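You operate a simulated robot arm through the tools that you are given. There is no shell and no other tool.

Carry out the task below with a simulated two-armed robot. There is one attempt and no reset: what you move stays moved.

## Task
Finish cart D's red-handled feeder: shut its cover, set 8 mm pitch, slide it home, lower the bar.
Fine: slide it without lifting it; the other feeders stay.

It is judged by the outcome, as a careful person would: the job done as asked, and still so three seconds after it is handed in. It fails if anything else is knocked over, pushed out of place, dropped, spilled or broken. Lids that push on must go on centred and level and be pressed home; caps that screw on are set level and turned clockwise until they are tight.

## Robot
Two 7-joint arms with two-finger grippers on one trunk that stands fixed in place. Base frame: the origin is at the foot of the trunk, x ahead of it, y to its left, z up. Lengths are in mm, angles in rad, forces in N, time in s.
The left shoulder is at [80, 216, 1276], the right one opposite. With the tool pointing down near the work surface each hand reaches from about 100 to 820 mm from the base axis, measured 20 degrees to its own side. Payload 3.43 kg a hand.
The tool frame of a hand sits at the grasp point between the pads (the TCP): z along the fingers, y along the line on which they close. The tips reach 20 mm beyond it. The gripper opens to 124 mm; its body begins 93 mm behind the TCP.
Orientation is that of the tool frame in the base frame, as a unit quaternion [w, x, y, z]. With the fingers straight down and closing along the base's y, the tool's x points along the base's -x, its y along +y and its z along -z.

## Interface
- The arms move only by the tool send_rows. It takes "left_rows", "right_rows" or both (then of equal length, played together; a hand with none holds still); each is a list of rows, each a list of 3 entries, a list of its own where there are three numbers: the shift along the base's x, y, z in units of 50 mm (1.0 is 50 mm), then the turn, a rotation vector about the base's x, y, z in units of 8 degrees (1.0 is 8 degrees), then the gripper command, from -1 (fully open) to 1 (shut), values between in proportion. In form: [[[tx, ty, tz], [wx, wy, wz], gripper], ...]. A call has 1 to 20 rows; each row shifts and turns the commanded pose from where the row before left it. A call with a number of a shift or a turn outside -1 to 1 is refused whole. Rows are played at 5 a second. More than 50 mm and 0.15 rad between two rows, or a gripper value outside its range, and nothing of the call is played. A pose out of reach is approached as far as the arm can. The call stops where the force on the tool passes 80 N (or 10 N more than at its start, if that is more) or the arm is blocked; 0.2 s more then pass. Each finger travels about 72 mm/s and halts on what it meets, pressing with about 24 N; the grip force reading is that of the motor and also rises with nothing between the fingers. The clock runs only during rows and for 0.2 s after the last one: add rows that do not move to give the fingers time. The reply holds the time, the measured pose of the TCP, the force on the tool along the base axes, the opening and the grip force, in the units named above and with some noise, with the torque about the TCP (base axes, N m) and any sound that the robot's microphone picked up, and new pictures: "show" is both (left out), scene, wrist or none (wrist: the cameras of the hands that moved).
- Cameras (640 x 400 px; columns grow to the right, rows downward): "scene" is now at [194.6, -45.9, 1435.7]; the picture's right is [-0.55, -0.84, 0.00], its down [-0.56, 0.36, -0.75] and it looks along [0.63, -0.41, -0.66] (base axes); focal length 370 px, centre (320, 200). "left" rides on the left gripper at [82, -14, -140] in its tool frame; the picture's right is [0.17, 0.99, 0.00], its down [-0.83, 0.14, -0.54] and it looks along [-0.53, 0.09, 0.84] (tool axes); focal length 243 px, centre (320, 200). "right" rides on the right gripper at [82, 14, -140] in its tool frame; the picture's right is [-0.17, 0.99, 0.00], its down [-0.83, -0.14, -0.54] and it looks along [-0.53, -0.09, 0.84] (tool axes); focal length 243 px, centre (320, 200). There is no depth. A picture from a camera that has moved, and an enlarged one, comes with that camera's place and axes in the base frame and with its lens.
- raise_lower(by): moves the trunk up (or, below 0, down) by that many mm; the arms and the scene camera ride with it, the base frame stays. It gives what a move gives, with no picture.
- aim_head(pan, tilt): turns the head with the scene camera to pan (to the left, within 1.396 rad either way) and tilt (down, from -0.506 to 1.204), counted from straight ahead of the robot (the tilt from the chest, where the trunk bows). It gives what a move gives, and a new picture of the scene camera.
- enlarge(camera, box): a new picture of the part [left, top, right, bottom] of that camera's present view, enlarged. No time passes.
- hand_in(): hands the job in; it is judged then, once.

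Nothing tells you positions but the pictures and the camera data. Unless the task says otherwise, let go and move clear before handing in.

The tools are called as name(argument=value, ...) on one line, values as JSON. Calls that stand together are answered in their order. send_rows: Moves the arms, as the interface text tells. Its arguments: {"type":"object","properties":{"left_rows":{"type":"array"},"right_rows":{"type":"array"},"show":{"type":"string","enum":["both","scene","wrist","none"]}},"required":[]} The other tools are called the same way: raise_lower (by) moves the trunk up or down; aim_head (pan, tilt) turns the head that bears the scene camera; enlarge (camera, box) takes an enlarged picture of a part of a camera's view; hand_in () hands the job in.

At the start:

```text
t: 0.0
left_ee_pos: [429.8, -56.0, 1213.2]
left_ee_rot: [0.0, 0.001, 1.0, 0.0]
left_wrist_force: [0.3, 0.0, 0.3]
left_ft_torque: [-0.01, 0.01, 0.01]
left_grip_width: 124.0
left_gripper_force: 0.1
right_ee_pos: [361.6, -552.5, 1070.6]
right_ee_rot: [0.0, 0.0, 1.0, 0.0]
right_wrist_force: [-0.5, -0.4, -0.2]
right_ft_torque: [-0.03, -0.01, 0.0]
right_grip_width: 124.0
right_gripper_force: 0.0
trunk travel left (down, up): [-433.0, 158.0]
head pan, tilt (commanded): [-0.578, 0.726]
```

scene: 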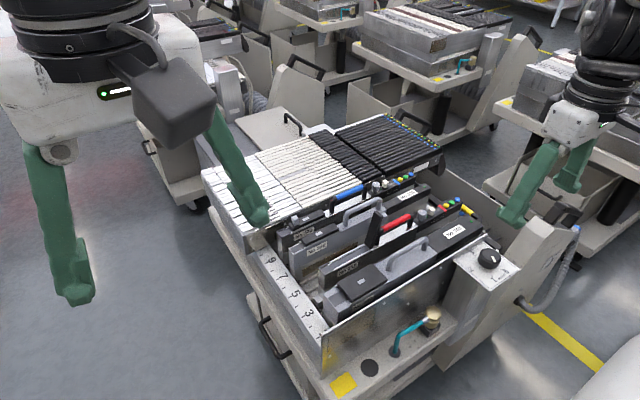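
right: 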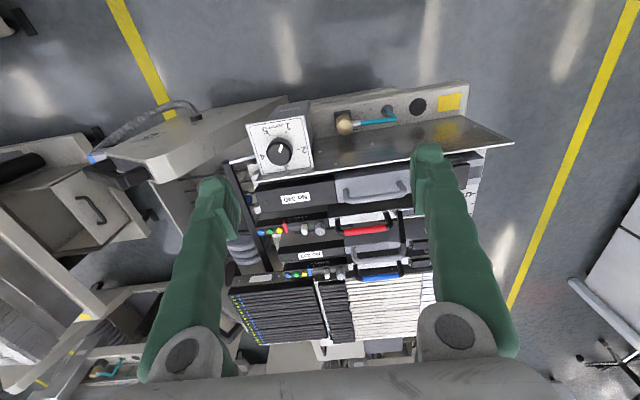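
left: 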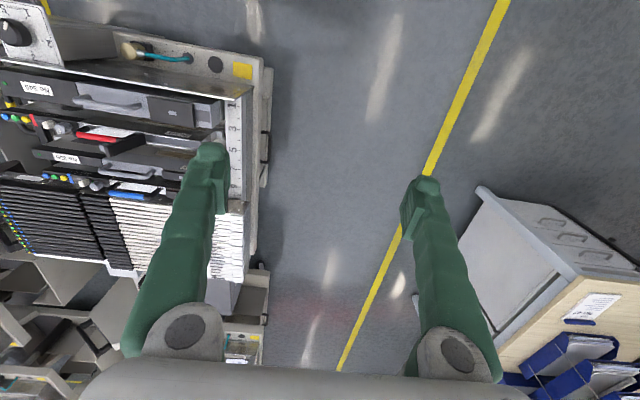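

I see a feeder cart in front of the robot with several feeders; one has a red handle, another blue, plus a knob on a dial and a teal lever. I'll look closer before moving anything.

enlarge(camera="scene", box=[240, 150, 520, 325])

enlarge(camera="right", box=[220, 80, 520, 290])

enlarge(camera="left", box=[0, 0, 300, 200])

enlarge(camera="scene", box=[320, 200, 640, 400])

```text
2.29 times, centred on (380, 238) of scene
camera zoom: at [194.6, -45.9, 1435.7], right [-0.55, -0.84, 0.0], down [-0.56, 0.36, -0.75], along [0.63, -0.41, -0.66], focal length 845 px, centre (183, 114)
```

zoom: 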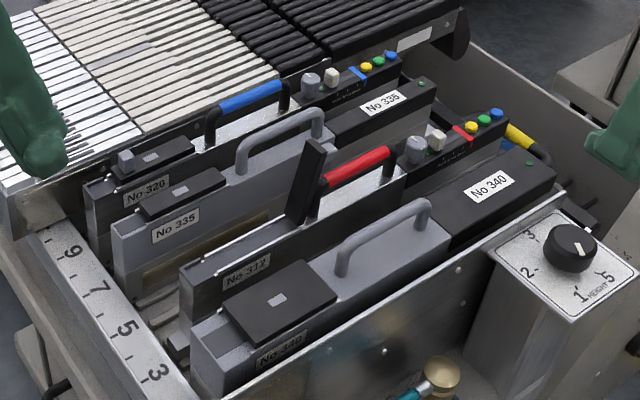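

```text
1.90 times, centred on (370, 185) of right
camera zoom: at [281.1, -538.0, 1209.9], right [0.17, 0.99, 0.0], down [0.83, -0.14, 0.54], along [0.53, -0.09, -0.84], focal length 462 px, centre (225, 229)
```

zoom: 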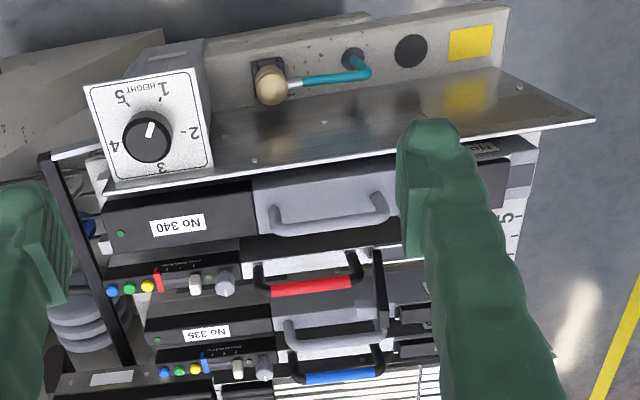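

```text
2.00 times, centred on (150, 100) of left
camera zoom: at [349.2, -69.7, 1353.9], right [-0.17, 0.99, 0.0], down [0.83, 0.14, 0.54], along [0.53, 0.09, -0.84], focal length 485 px, centre (660, 400)
```

zoom: 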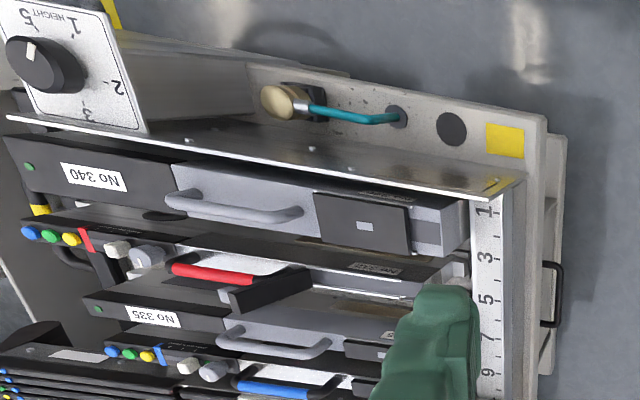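

```text
2.00 times, centred on (480, 300) of scene
camera zoom: at [194.6, -45.9, 1435.7], right [-0.55, -0.84, 0.0], down [-0.56, 0.36, -0.75], along [0.63, -0.41, -0.66], focal length 739 px, centre (0, 0)
```

zoom: 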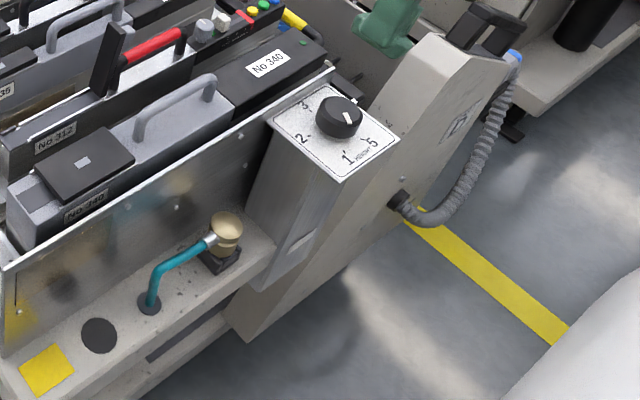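

I see the central cart with feeders No 340, 312 (red handle, cover standing open), 335, 320 (blue handle). I need to confirm this is cart D and read the pitch control, so I'll zoom in further.

enlarge(camera="scene", box=[400, 180, 500, 242])

enlarge(camera="scene", box=[500, 200, 600, 262])

enlarge(camera="right", box=[230, 200, 350, 275])

enlarge(camera="scene", box=[340, 0, 640, 187])

enlarge(camera="scene", box=[180, 0, 400, 140])

```text
6.40 times, centred on (450, 211) of scene
camera zoom: at [194.6, -45.9, 1435.7], right [-0.55, -0.84, 0.0], down [-0.56, 0.36, -0.75], along [0.63, -0.41, -0.66], focal length 2365 px, centre (-512, 130)
```

zoom: 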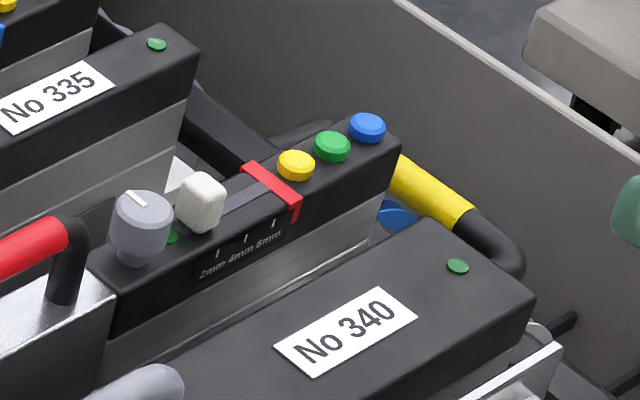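

```text
6.40 times, centred on (550, 231) of scene
camera zoom: at [194.6, -45.9, 1435.7], right [-0.55, -0.84, 0.0], down [-0.56, 0.36, -0.75], along [0.63, -0.41, -0.66], focal length 2365 px, centre (-1152, 2)
```

zoom: 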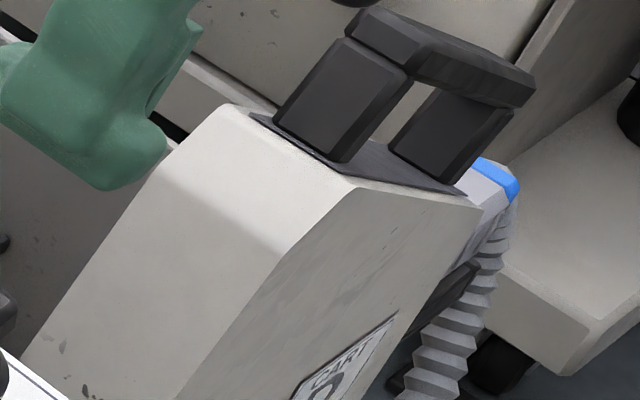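

```text
5.33 times, centred on (290, 238) of right
camera zoom: at [281.1, -538.0, 1209.9], right [0.17, 0.99, 0.0], down [0.83, -0.14, 0.54], along [0.53, -0.09, -0.84], focal length 1294 px, centre (480, 0)
```

zoom: 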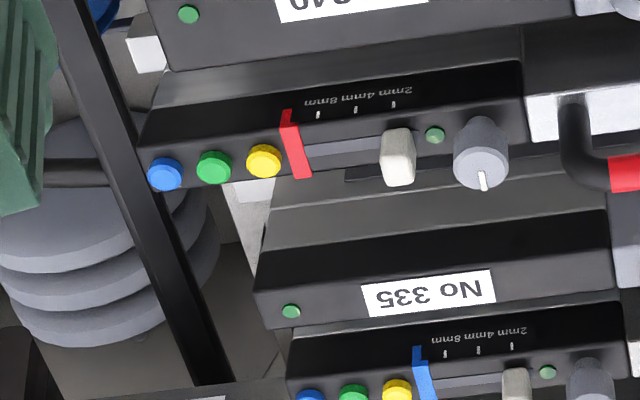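

```text
2.13 times, centred on (490, 94) of scene
camera zoom: at [194.6, -45.9, 1435.7], right [-0.55, -0.84, 0.0], down [-0.56, 0.36, -0.75], along [0.63, -0.41, -0.66], focal length 788 px, centre (-43, 427)
```

zoom: 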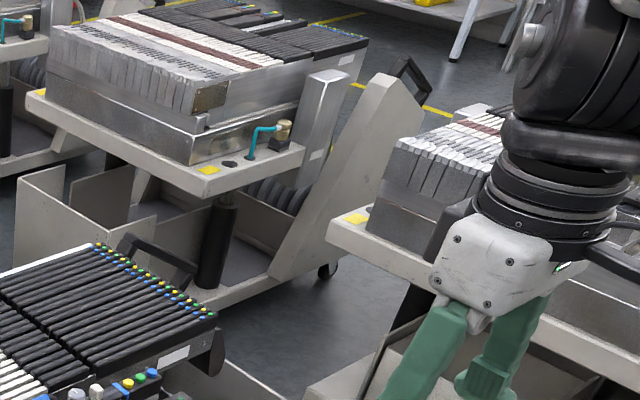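

```text
2.86 times, centred on (290, 70) of scene
camera zoom: at [194.6, -45.9, 1435.7], right [-0.55, -0.84, 0.0], down [-0.56, 0.36, -0.75], along [0.63, -0.41, -0.66], focal length 1056 px, centre (406, 571)
```

zoom: 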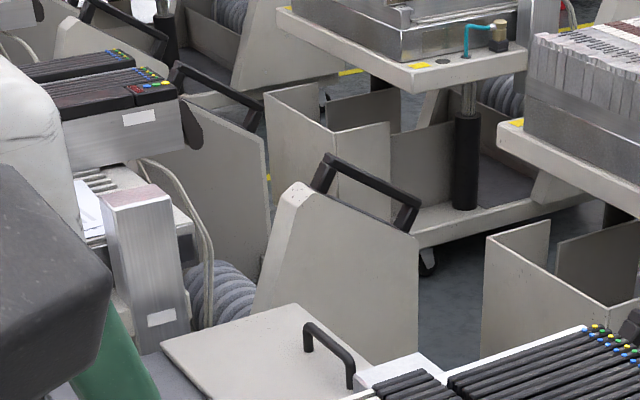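

The pitch slider (white block) sits at the 2 mm end with marks 2/4/8 mm; red handle is around (587, -500, 860), feeder axis along y. I need a better look at the tail, the bar with yellow grip, and the nose end.

enlarge(camera="scene", box=[430, 170, 530, 232])

enlarge(camera="right", box=[170, 150, 300, 270])

enlarge(camera="left", box=[0, 60, 260, 220])

enlarge(camera="scene", box=[240, 220, 400, 340])

```text
6.40 times, centred on (480, 201) of scene
camera zoom: at [194.6, -45.9, 1435.7], right [-0.55, -0.84, 0.0], down [-0.56, 0.36, -0.75], along [0.63, -0.41, -0.66], focal length 2365 px, centre (-704, 194)
```

zoom: 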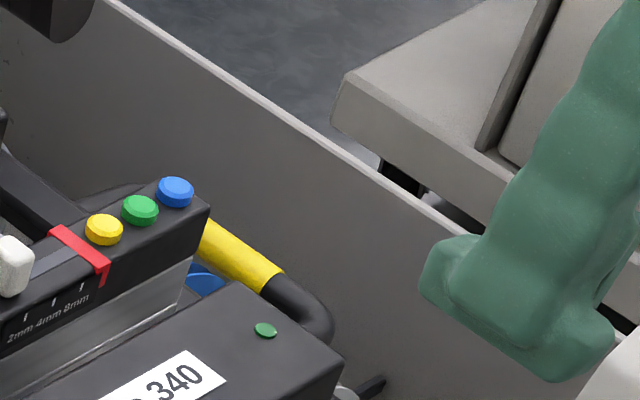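

```text
3.33 times, centred on (235, 210) of right
camera zoom: at [281.1, -538.0, 1209.9], right [0.17, 0.99, 0.0], down [0.83, -0.14, 0.54], along [0.53, -0.09, -0.84], focal length 809 px, centre (603, 167)
```

zoom: 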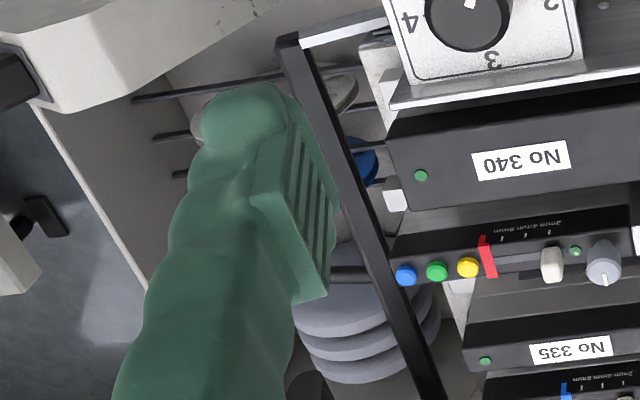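

```text
2.46 times, centred on (130, 140) of left
camera zoom: at [349.2, -69.7, 1353.9], right [-0.17, 0.99, 0.0], down [0.83, 0.14, 0.54], along [0.53, 0.09, -0.84], focal length 597 px, centre (788, 348)
```

zoom: 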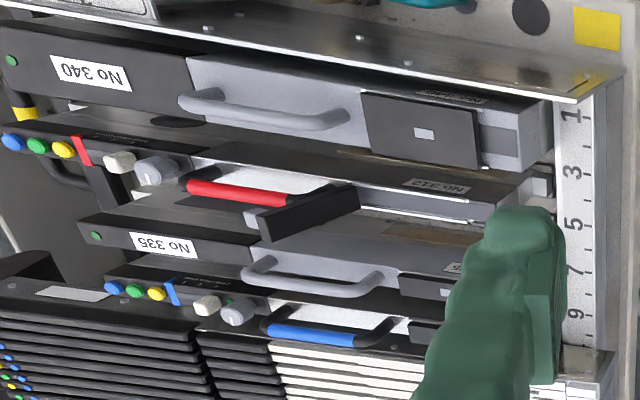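

```text
3.33 times, centred on (320, 280) of scene
camera zoom: at [194.6, -45.9, 1435.7], right [-0.55, -0.84, 0.0], down [-0.56, 0.36, -0.75], along [0.63, -0.41, -0.66], focal length 1232 px, centre (320, -67)
```

zoom: 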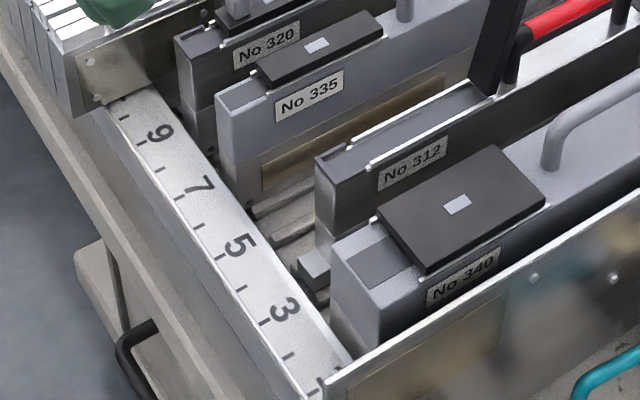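

Feeder 312's nose sits ~20–25 mm back (-y) from its neighbours, so "home" is +y toward the numbered rail, and a dark cross-bar runs along x behind the tails. I'll move the right hand up over the tail area to look at it with its camera.

send_rows(right_rows=[[[0.0, -0.6, 0.6], [0, 0, 0], -1], [[0.0, -0.8, 0.6], [0, 0, 0], -1], [[0.0, -0.9, 0.6], [0, 0, 0], -1], [[0, -0.9, 0.3], [0, 0, 0], -1]], show="both")

```text
refused: row 3 steps farther than a row can; nothing moved
```

That row was too long, so nothing moved; I'll send shorter steps to the same viewing position over the tail.

send_rows(right_rows=[[[0.0, -0.6, 0.6], [0, 0, 0], -1], [[0.0, -0.7, 0.6], [0, 0, 0], -1], [[0.0, -0.8, 0.4], [0, 0, 0], -1], [[0, -0.9, 0.2], [0, 0, 0], -1]], show="both")

```text
t: 1.0
left_ee_pos: [430.4, -57.8, 1213.8]
left_ee_rot: [0.0, 0.0, 1.0, 0.0]
left_wrist_force: [0.1, -0.1, 0.3]
left_ft_torque: [0.02, -0.04, 0.03]
left_grip_width: 123.7
left_gripper_force: 0.1
right_ee_pos: [361.2, -701.1, 1158.5]
right_ee_rot: [0.001, 0.0, 1.0, 0.0]
right_wrist_force: [0.8, -0.8, 1.1]
right_ft_torque: [0.05, 0.0, -0.01]
right_grip_width: 124.1
right_gripper_force: 0.0
trunk travel left (down, up): [-433.0, 158.0]
head pan, tilt (commanded): [-0.578, 0.726]
camera scene: at [194.7, -46.5, 1435.7], right [-0.55, -0.84, 0.0], down [-0.56, 0.36, -0.75], along [0.63, -0.41, -0.66], focal length 370 px, centre (320, 200)
camera right: at [279.8, -688.2, 1297.9], right [0.17, 0.99, 0.0], down [0.83, -0.14, 0.54], along [0.53, -0.09, -0.84], focal length 243 px, centre (320, 200)
```

scene: 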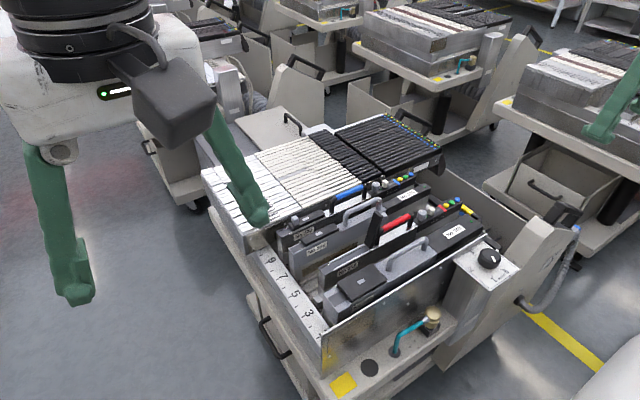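
right: 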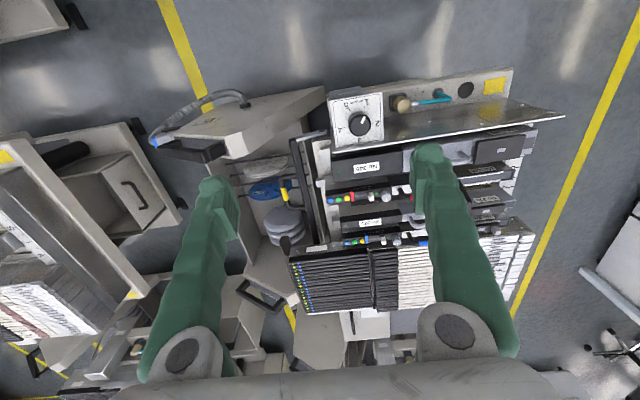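

enlarge(camera="right", box=[230, 110, 430, 260])

enlarge(camera="scene", box=[420, 170, 600, 290])

enlarge(camera="right", box=[240, 120, 340, 260])

```text
2.67 times, centred on (330, 185) of right
camera zoom: at [279.8, -688.2, 1297.9], right [0.17, 0.99, 0.0], down [0.83, -0.14, 0.54], along [0.53, -0.09, -0.84], focal length 647 px, centre (293, 240)
```

zoom: 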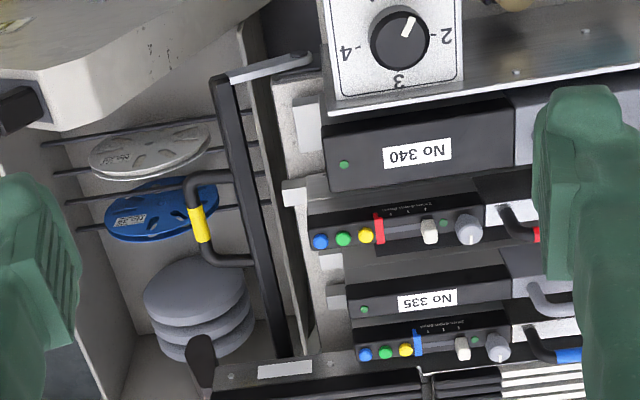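

```text
3.33 times, centred on (510, 230) of scene
camera zoom: at [194.7, -46.5, 1435.7], right [-0.55, -0.84, 0.0], down [-0.56, 0.36, -0.75], along [0.63, -0.41, -0.66], focal length 1232 px, centre (-313, 100)
```

zoom: 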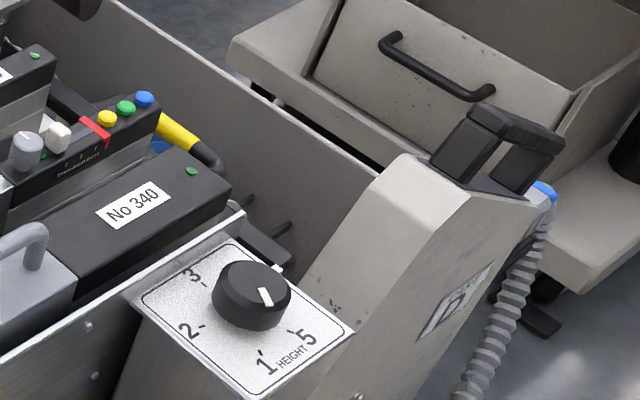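

```text
2.86 times, centred on (290, 190) of right
camera zoom: at [279.8, -688.2, 1297.9], right [0.17, 0.99, 0.0], down [0.83, -0.14, 0.54], along [0.53, -0.09, -0.84], focal length 693 px, centre (406, 229)
```

zoom: 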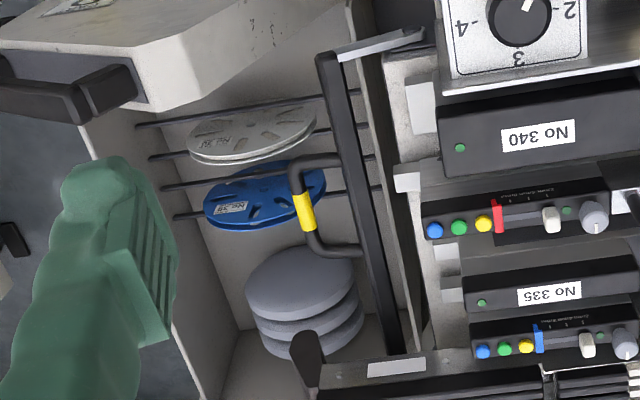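

The bar (black, along x, with a yellow-gripped U handle) is at roughly (475…, -805, 670), carried by a silver arm. I need its side profile, so I'll turn the right hand 90° so its camera looks back toward +y from beyond the tail.

send_rows(right_rows=[[[0.12, -0.2, -0.1], [0, 0, 0.94], -1], [[0.12, -0.2, -0.1], [0, 0, 0.94], -1], [[0.12, -0.2, -0.1], [0, 0, 0.94], -1], [[0.12, -0.2, -0.1], [0, 0, 0.94], -1], [[0.12, -0.2, -0.1], [0, 0, 0.94], -1], [[0.12, -0.2, -0.1], [0, 0, 0.94], -1], [[0.12, -0.2, -0.1], [0, 0, 0.94], -1], [[0.12, -0.2, -0.1], [0, 0, 0.94], -1], [[0.12, -0.2, -0.1], [0, 0, 0.94], -1], [[0.12, -0.2, -0.1], [0, 0, 0.94], -1], [[0.12, -0.2, -0.1], [0, 0, 0.94], -1], [[0.12, -0.2, -0.1], [0, 0, 0.94], -1]], show="both")

```text
t: 3.6
left_ee_pos: [429.9, -57.7, 1213.1]
left_ee_rot: [-0.001, 0.0, 1.0, 0.0]
left_wrist_force: [-0.5, 0.6, 0.2]
left_ft_torque: [0.01, 0.02, 0.02]
left_grip_width: 124.1
left_gripper_force: 0.0
right_ee_pos: [435.0, -820.9, 1098.5]
right_ee_rot: [-0.001, 0.71, -0.704, -0.001]
right_wrist_force: [-0.1, 0.4, 0.1]
right_ft_torque: [0.0, 0.03, 0.03]
right_grip_width: 123.7
right_gripper_force: 0.0
trunk travel left (down, up): [-433.0, 158.0]
head pan, tilt (commanded): [-0.578, 0.726]
camera scene: at [195.2, -46.2, 1435.6], right [-0.55, -0.84, 0.0], down [-0.56, 0.36, -0.75], along [0.63, -0.41, -0.66], focal length 370 px, centre (320, 200)
camera right: at [422.7, -903.8, 1239.0], right [-0.99, 0.16, 0.0], down [0.13, 0.83, 0.54], along [0.09, 0.53, -0.84], focal length 243 px, centre (320, 200)
```

scene: 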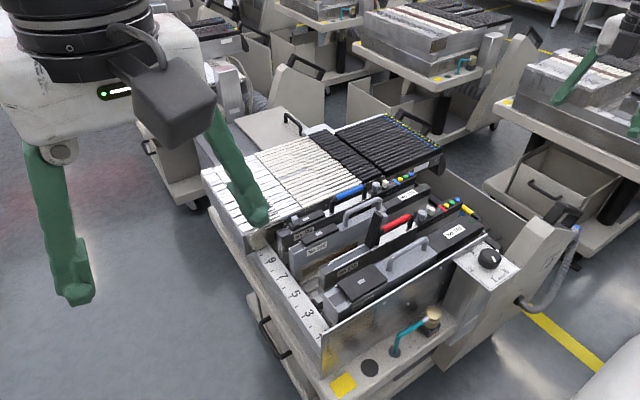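
right: 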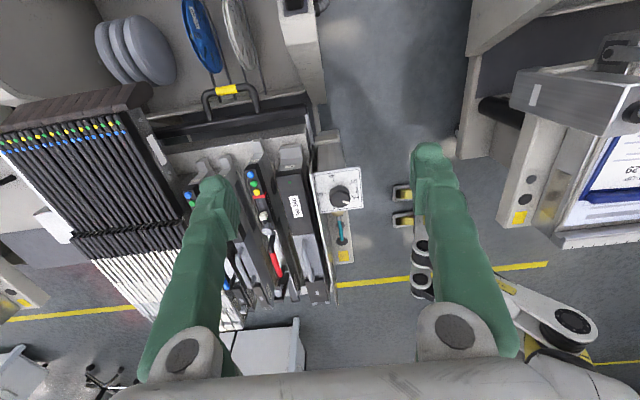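

enlarge(camera="right", box=[150, 60, 370, 200])

enlarge(camera="right", box=[190, 70, 330, 160])

enlarge(camera="right", box=[200, 150, 370, 310])

```text
2.86 times, centred on (260, 130) of right
camera zoom: at [422.7, -903.8, 1239.0], right [-0.99, 0.16, 0.0], down [0.13, 0.83, 0.54], along [0.09, 0.53, -0.84], focal length 693 px, centre (491, 400)
```

zoom: 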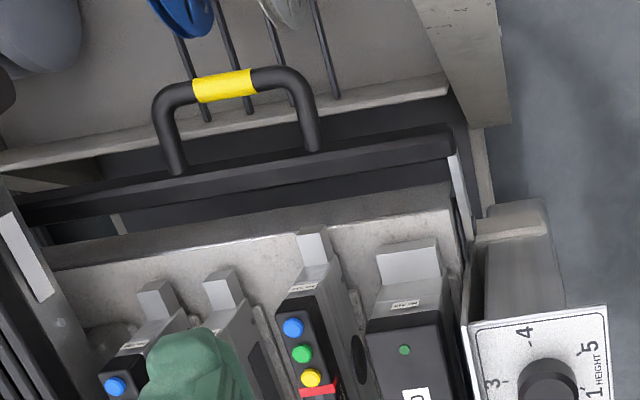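

```text
4.44 times, centred on (260, 115) of right
camera zoom: at [422.7, -903.8, 1239.0], right [-0.99, 0.16, 0.0], down [0.13, 0.83, 0.54], along [0.09, 0.53, -0.84], focal length 1078 px, centre (587, 578)
```

zoom: 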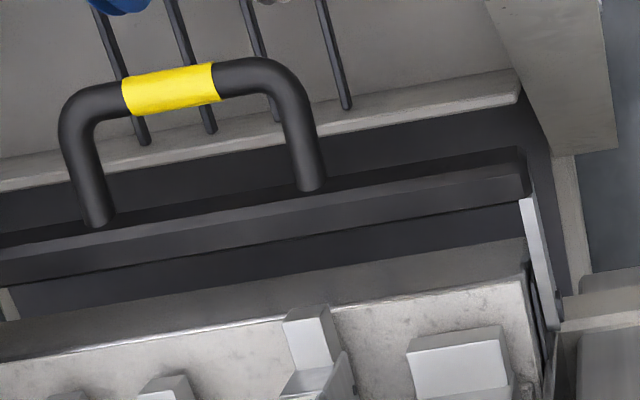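

```text
2.50 times, centred on (285, 230) of right
camera zoom: at [422.7, -903.8, 1239.0], right [-0.99, 0.16, 0.0], down [0.13, 0.83, 0.54], along [0.09, 0.53, -0.84], focal length 606 px, centre (408, 125)
```

zoom: 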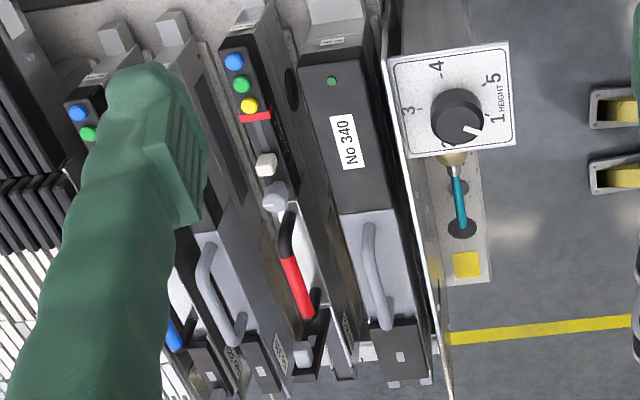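

I now see the tails: each has a grey block at the end, and 312's tail sticks out ~20 mm further than the others; behind is the bar with the yellow handle on a silver arm. I'll zoom into the arm and tails for accurate geometry.

enlarge(camera="right", box=[280, 90, 340, 170])

enlarge(camera="right", box=[230, 125, 310, 185])

enlarge(camera="right", box=[150, 80, 250, 190])

enlarge(camera="right", box=[230, 200, 330, 310])

```text
5.00 times, centred on (310, 130) of right
camera zoom: at [422.7, -903.8, 1239.0], right [-0.99, 0.16, 0.0], down [0.13, 0.83, 0.54], along [0.09, 0.53, -0.84], focal length 1213 px, centre (370, 550)
```

zoom: 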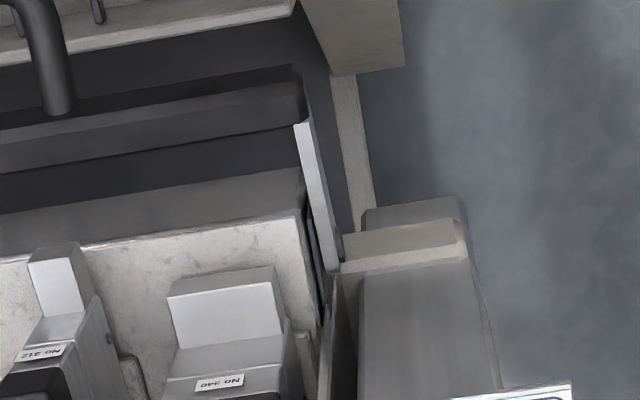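

```text
6.67 times, centred on (270, 155) of right
camera zoom: at [422.7, -903.8, 1239.0], right [-0.99, 0.16, 0.0], down [0.13, 0.83, 0.54], along [0.09, 0.53, -0.84], focal length 1618 px, centre (653, 500)
```

zoom: 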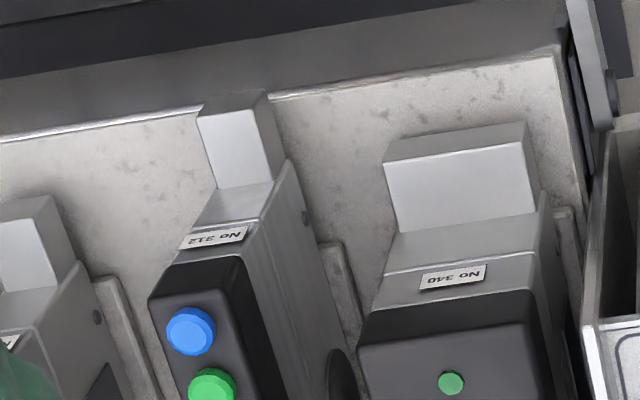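

```text
3.64 times, centred on (200, 135) of right
camera zoom: at [422.7, -903.8, 1239.0], right [-0.99, 0.16, 0.0], down [0.13, 0.83, 0.54], along [0.09, 0.53, -0.84], focal length 882 px, centre (756, 436)
```

zoom: 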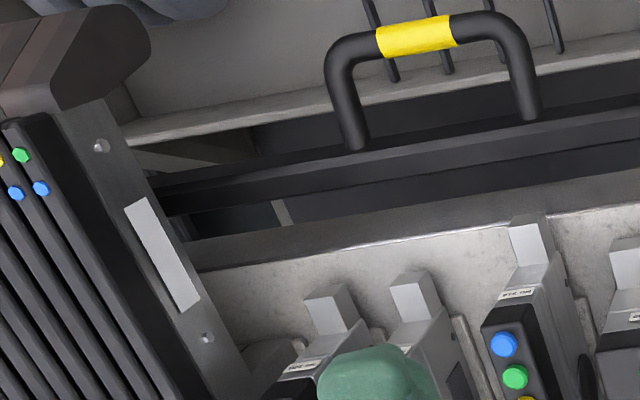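

```text
3.64 times, centred on (280, 255) of right
camera zoom: at [422.7, -903.8, 1239.0], right [-0.99, 0.16, 0.0], down [0.13, 0.83, 0.54], along [0.09, 0.53, -0.84], focal length 882 px, centre (466, 0)
```

zoom: 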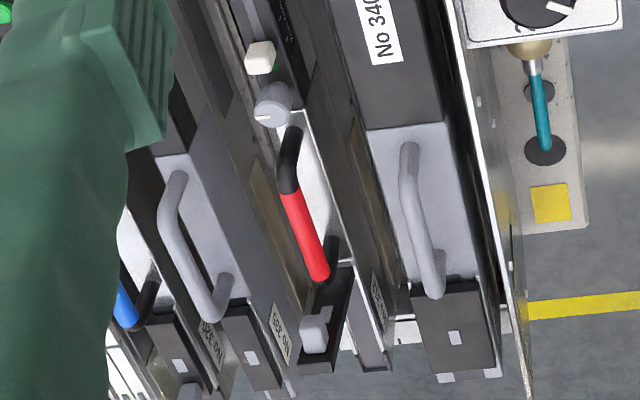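

The plate's rear edge is near y≈-745, z≈690, and 312's tail block overhangs it slightly while the others sit inboard. I'll check how the bar looks on the neighbouring carts (all loaded) for reference.

enlarge(camera="scene", box=[440, 0, 600, 110])

enlarge(camera="right", box=[460, 0, 640, 240])

aim_head(pan=-0.85, tilt=0.65)

```text
3.64 times, centred on (520, 55) of scene
camera zoom: at [195.2, -46.2, 1435.6], right [-0.55, -0.84, 0.0], down [-0.56, 0.36, -0.75], along [0.63, -0.41, -0.66], focal length 1344 px, centre (-407, 727)
```

zoom: 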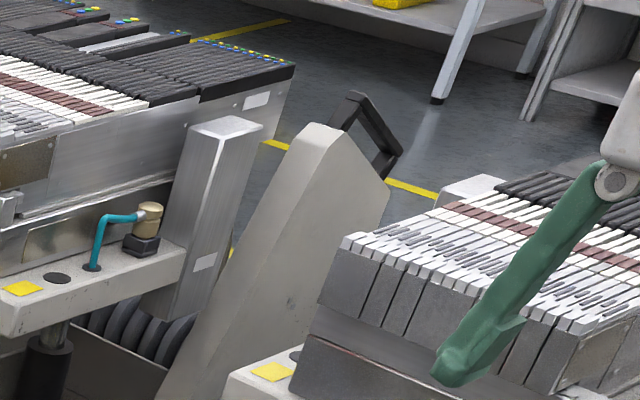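

```text
1.67 times, centred on (550, 120) of right
camera zoom: at [422.7, -903.8, 1239.0], right [-0.99, 0.16, 0.0], down [0.13, 0.83, 0.54], along [0.09, 0.53, -0.84], focal length 404 px, centre (-63, 333)
```

zoom: 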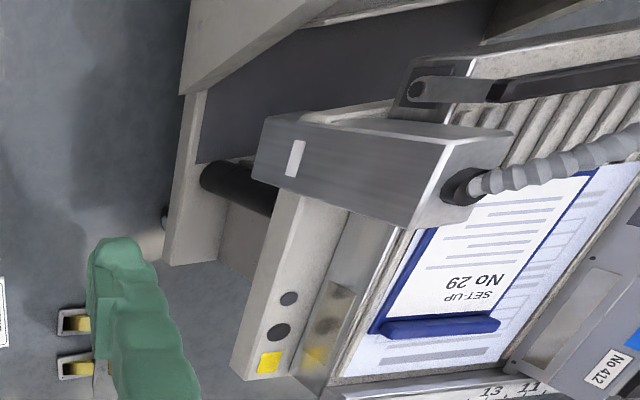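

```text
t: 4.4
left_ee_pos: [430.2, -56.9, 1214.8]
left_ee_rot: [-0.001, 0.0, 1.0, 0.0]
left_wrist_force: [0.1, -0.5, 0.5]
left_ft_torque: [-0.01, 0.0, 0.01]
left_grip_width: 124.2
left_gripper_force: 0.1
right_ee_pos: [435.2, -821.7, 1100.1]
right_ee_rot: [-0.001, 0.708, -0.706, 0.0]
right_wrist_force: [-0.9, 1.0, 0.1]
right_ft_torque: [0.0, -0.02, 0.03]
right_grip_width: 124.0
right_gripper_force: 0.1
trunk travel left (down, up): [-433.0, 158.0]
head pan, tilt (commanded): [-0.85, 0.649]
camera scene: at [181.5, -65.1, 1442.3], right [-0.75, -0.66, 0.0], down [-0.4, 0.45, -0.8], along [0.53, -0.6, -0.6], focal length 370 px, centre (320, 200)
```

scene: 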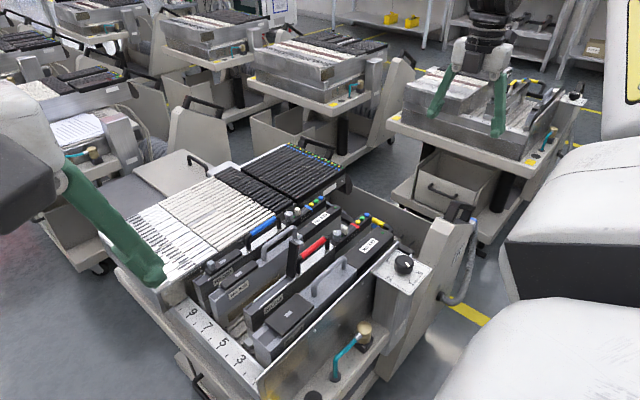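

enlarge(camera="right", box=[560, 0, 640, 100])

enlarge(camera="scene", box=[480, 60, 600, 180])

enlarge(camera="scene", box=[0, 40, 160, 140])

enlarge(camera="scene", box=[320, 180, 480, 300])

```text
4.00 times, centred on (600, 50) of right
camera zoom: at [421.5, -903.4, 1239.6], right [-0.99, 0.16, 0.0], down [0.14, 0.83, 0.54], along [0.09, 0.53, -0.84], focal length 970 px, centre (-800, 800)
```

zoom: 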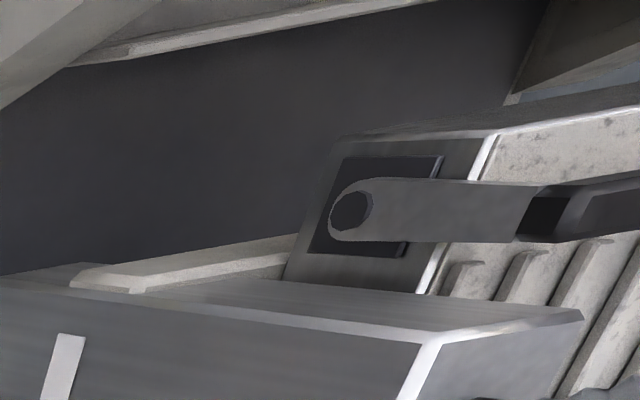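

```text
3.33 times, centred on (540, 120) of scene
camera zoom: at [181.5, -65.1, 1442.3], right [-0.75, -0.66, 0.0], down [-0.4, 0.45, -0.8], along [0.53, -0.6, -0.6], focal length 1232 px, centre (-413, 467)
```

zoom: 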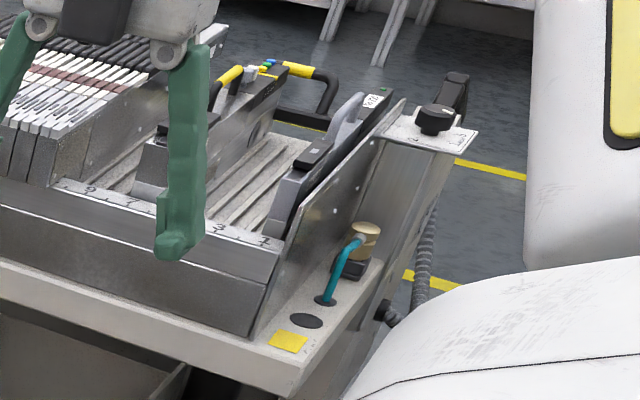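

```text
4.00 times, centred on (80, 90) of scene
camera zoom: at [181.5, -65.1, 1442.3], right [-0.75, -0.66, 0.0], down [-0.4, 0.45, -0.8], along [0.53, -0.6, -0.6], focal length 1478 px, centre (1280, 640)
```

zoom: 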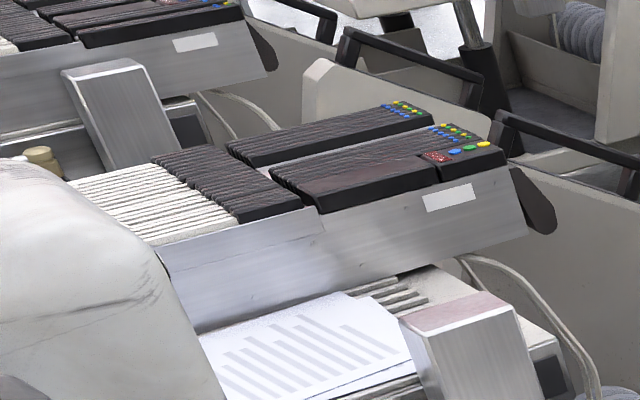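

```text
3.33 times, centred on (400, 240) of scene
camera zoom: at [181.5, -65.1, 1442.3], right [-0.75, -0.66, 0.0], down [-0.4, 0.45, -0.8], along [0.53, -0.6, -0.6], focal length 1232 px, centre (53, 67)
```

zoom: 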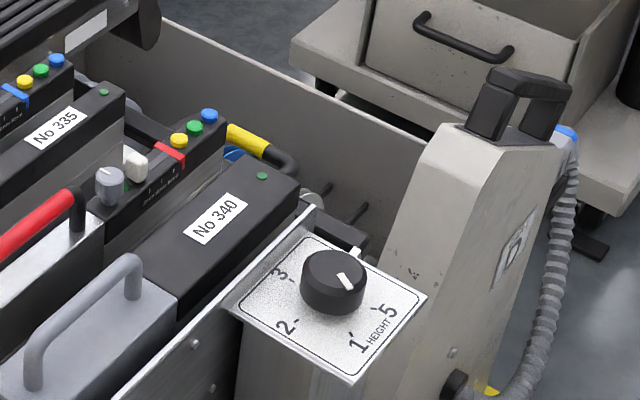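

enlarge(camera="scene", box=[535, 70, 595, 110])

aim_head(pan=-1.1, tilt=0.55)

```text
10.00 times, centred on (565, 90) of scene
camera zoom: at [181.5, -65.1, 1442.3], right [-0.75, -0.66, 0.0], down [-0.4, 0.45, -0.8], along [0.53, -0.6, -0.6], focal length 3695 px, centre (-2130, 1300)
```

zoom: 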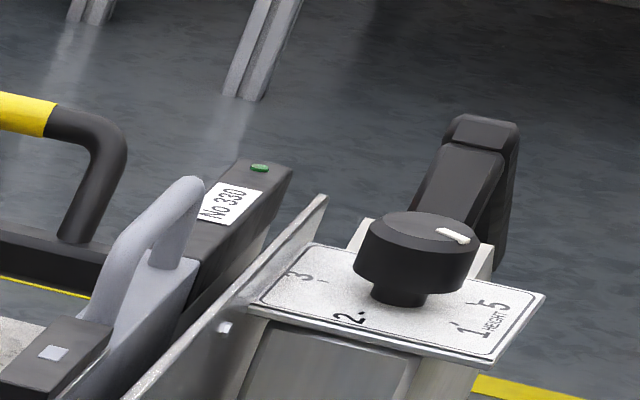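

```text
t: 5.2
left_ee_pos: [429.8, -56.7, 1213.9]
left_ee_rot: [-0.001, 0.0, 1.0, 0.0]
left_wrist_force: [0.0, -0.1, -0.2]
left_ft_torque: [0.0, 0.0, 0.03]
left_grip_width: 124.0
left_gripper_force: 0.1
right_ee_pos: [435.9, -821.3, 1100.4]
right_ee_rot: [0.001, 0.708, -0.706, 0.0]
right_wrist_force: [0.9, -0.3, 1.0]
right_ft_torque: [0.0, 0.02, 0.01]
right_grip_width: 123.9
right_gripper_force: 0.1
trunk travel left (down, up): [-433.0, 158.0]
head pan, tilt (commanded): [-1.1, 0.55]
camera scene: at [165.2, -80.1, 1451.1], right [-0.89, -0.45, 0.0], down [-0.24, 0.47, -0.85], along [0.39, -0.76, -0.52], focal length 370 px, centre (320, 200)
```

scene: 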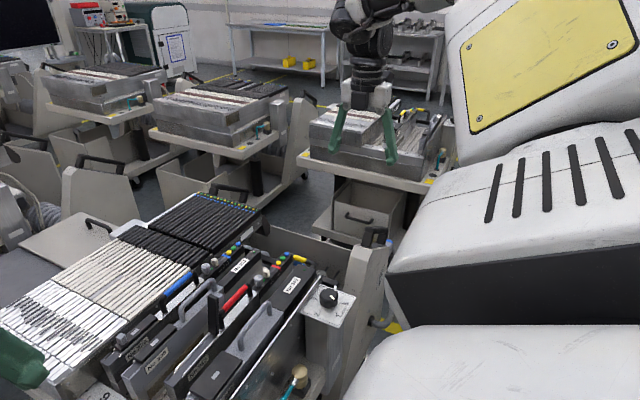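

enlarge(camera="scene", box=[380, 90, 460, 190])

enlarge(camera="scene", box=[215, 225, 375, 325])

enlarge(camera="scene", box=[395, 100, 440, 150])

```text
4.00 times, centred on (420, 140) of scene
camera zoom: at [165.2, -80.1, 1451.1], right [-0.89, -0.45, 0.0], down [-0.24, 0.47, -0.85], along [0.39, -0.76, -0.52], focal length 1478 px, centre (-80, 440)
```

zoom: 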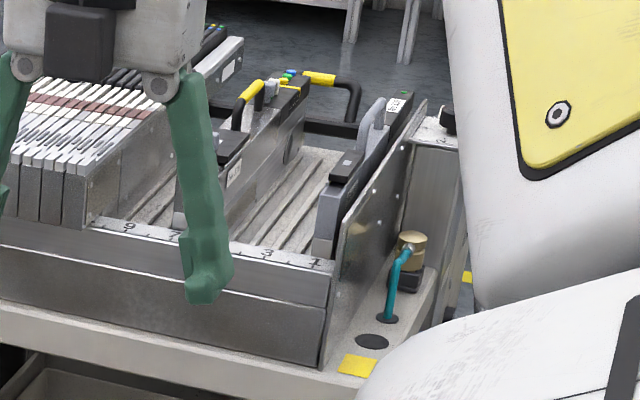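

```text
4.00 times, centred on (295, 275) of scene
camera zoom: at [165.2, -80.1, 1451.1], right [-0.89, -0.45, 0.0], down [-0.24, 0.47, -0.85], along [0.39, -0.76, -0.52], focal length 1478 px, centre (420, -100)
```

zoom: 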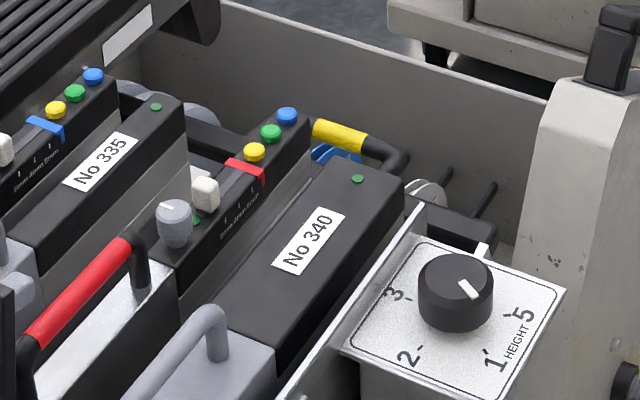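

```text
8.00 times, centred on (418, 125) of scene
camera zoom: at [165.2, -80.1, 1451.1], right [-0.89, -0.45, 0.0], down [-0.24, 0.47, -0.85], along [0.39, -0.76, -0.52], focal length 2956 px, centre (-460, 800)
```

zoom: 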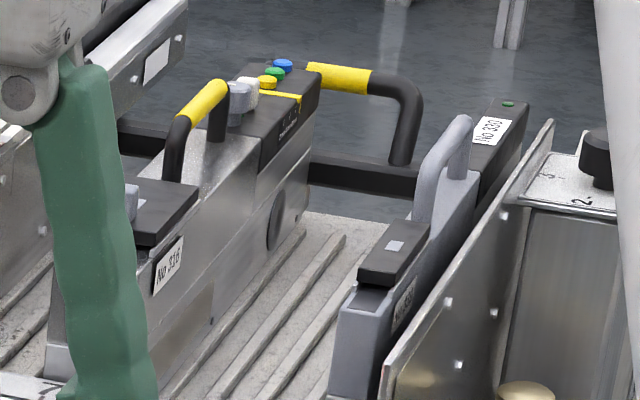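

The bar's arms point outward from a pivot near (476, -710, 656), with the bar at about (475…, -805, 680); other carts show it at a different angle. I'll take a side-on look from the robot's side of the cart to understand its travel.

send_rows(right_rows=[[[-0.17, 0.04, -0.16], [0, 0, -0.94], -1], [[-0.17, 0.04, -0.16], [0, 0, -0.94], -1], [[-0.17, 0.04, -0.16], [0, 0, -0.94], -1], [[-0.17, 0.04, -0.16], [0, 0, -0.94], -1], [[-0.17, 0.04, -0.16], [0, 0, -0.94], -1], [[-0.17, 0.04, -0.16], [0, 0, -0.94], -1], [[-0.17, 0.04, -0.16], [0, 0, -0.94], -1], [[-0.17, 0.04, -0.16], [0, 0, -0.94], -1], [[-0.17, 0.04, -0.16], [0, 0, -0.94], -1], [[-0.17, 0.04, -0.16], [0, 0, -0.94], -1], [[-0.17, 0.04, -0.16], [0, 0, -0.94], -1], [[-0.17, 0.04, -0.16], [0, 0, -0.94], -1], [[0, 0, -0.3], [0, -0.94, 0], -1], [[0, 0, -0.3], [0, -0.94, 0], -1], [[0, 0, -0.3], [0, -0.94, 0], -1], [[0, 0, -0.3], [0, -0.94, 0], -1]], show="wrist")

```text
t: 8.6
left_ee_pos: [429.2, -56.9, 1214.3]
left_ee_rot: [0.0, 0.0, 1.0, 0.0]
left_wrist_force: [0.0, 0.1, 0.0]
left_ft_torque: [0.0, -0.02, -0.02]
left_grip_width: 123.9
left_gripper_force: 0.1
right_ee_pos: [331.9, -798.6, 945.9]
right_ee_rot: [0.26, 0.001, 0.965, -0.001]
right_wrist_force: [0.3, 0.2, -0.4]
right_ft_torque: [0.0, -0.05, -0.02]
right_grip_width: 124.1
right_gripper_force: 0.1
trunk travel left (down, up): [-433.0, 158.0]
head pan, tilt (commanded): [-1.1, 0.55]
camera right: at [190.7, -784.5, 1025.4], right [0.14, 0.99, 0.08], down [0.45, -0.14, 0.88], along [0.88, -0.09, -0.46], focal length 243 px, centre (320, 200)
```

right: 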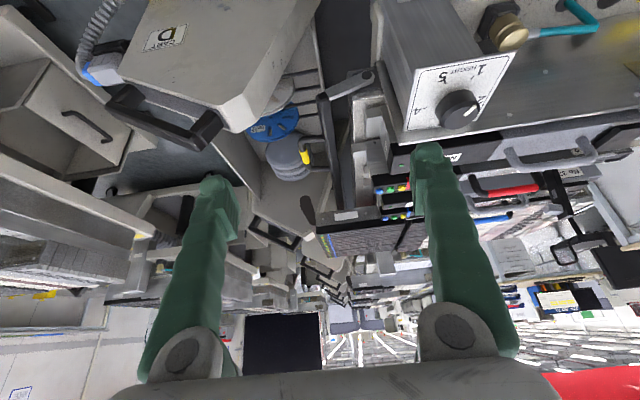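

enlarge(camera="right", box=[260, 50, 440, 230])

enlarge(camera="right", box=[290, 60, 410, 150])

enlarge(camera="right", box=[300, 120, 420, 230])

```text
2.22 times, centred on (350, 140) of right
camera zoom: at [190.7, -784.5, 1025.4], right [0.14, 0.99, 0.08], down [0.45, -0.14, 0.88], along [0.88, -0.09, -0.46], focal length 539 px, centre (253, 333)
```

zoom: 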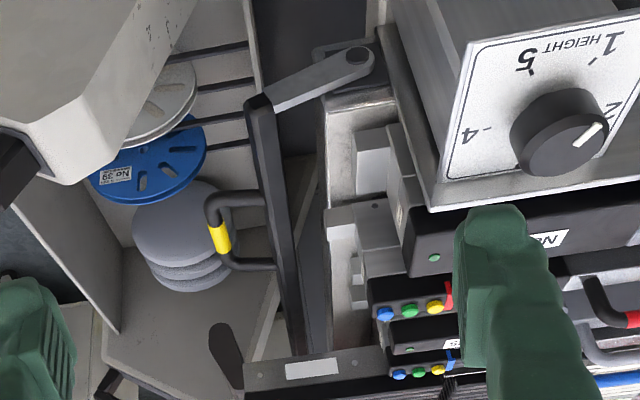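

```text
4.44 times, centred on (350, 105) of right
camera zoom: at [190.7, -784.5, 1025.4], right [0.14, 0.99, 0.08], down [0.45, -0.14, 0.88], along [0.88, -0.09, -0.46], focal length 1078 px, centre (187, 622)
```

zoom: 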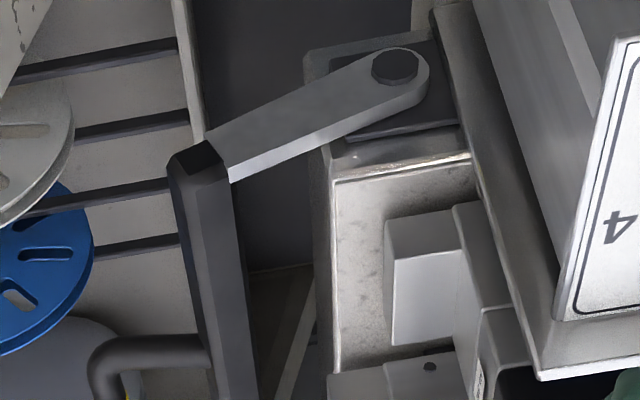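

```text
3.64 times, centred on (360, 175) of right
camera zoom: at [190.7, -784.5, 1025.4], right [0.14, 0.99, 0.08], down [0.45, -0.14, 0.88], along [0.88, -0.09, -0.46], focal length 882 px, centre (174, 291)
```

zoom: 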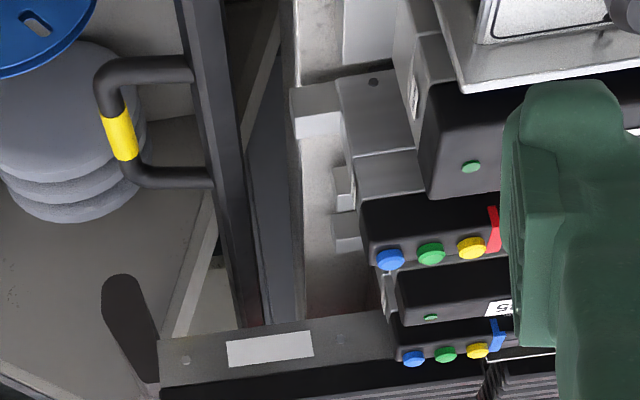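

That view shows the label CART D and the hinge clearly: pivot ≈ (472, -712, 652), bar ≈ (475…, -793, 681), i.e. the arm stands about 20° above horizontal, pointing outward. I'll compare with the cart on the other side (pan right) and the far cart before deciding.

aim_head(pan=-1.396, tilt=0.75)

```text
t: 9.3
left_ee_pos: [430.8, -57.8, 1214.8]
left_ee_rot: [0.0, -0.001, 1.0, 0.0]
left_wrist_force: [0.0, 0.2, -0.9]
left_ft_torque: [0.02, 0.03, -0.01]
left_grip_width: 123.8
left_gripper_force: 0.0
right_ee_pos: [332.8, -798.7, 946.2]
right_ee_rot: [0.259, 0.0, 0.966, 0.0]
right_wrist_force: [0.8, 0.3, 0.1]
right_ft_torque: [0.0, 0.0, -0.03]
right_grip_width: 124.0
right_gripper_force: 0.0
trunk travel left (down, up): [-433.0, 158.0]
head pan, tilt (commanded): [-1.396, 0.75]
camera scene: at [139.1, -81.6, 1433.7], right [-0.98, -0.17, 0.0], down [-0.12, 0.67, -0.73], along [0.13, -0.72, -0.68], focal length 370 px, centre (320, 200)
```

scene: 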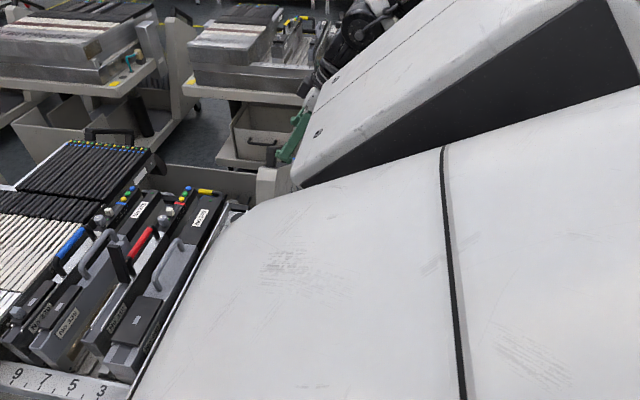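

enlarge(camera="scene", box=[265, 5, 325, 65])

enlarge(camera="scene", box=[60, 160, 260, 285])

```text
6.67 times, centred on (295, 35) of scene
camera zoom: at [139.1, -81.6, 1433.7], right [-0.98, -0.17, 0.0], down [-0.12, 0.67, -0.73], along [0.13, -0.72, -0.68], focal length 2463 px, centre (487, 1300)
```

zoom: 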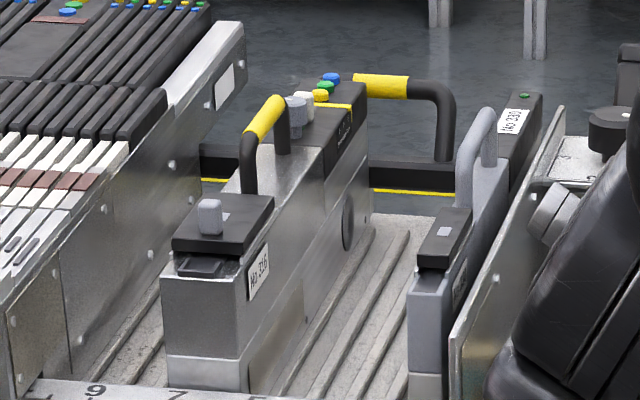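

```text
3.20 times, centred on (160, 222) of scene
camera zoom: at [139.1, -81.6, 1433.7], right [-0.98, -0.17, 0.0], down [-0.12, 0.67, -0.73], along [0.13, -0.72, -0.68], focal length 1182 px, centre (832, 128)
```

zoom: 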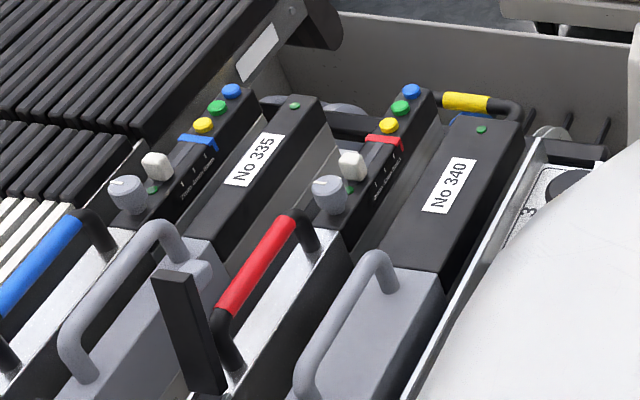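

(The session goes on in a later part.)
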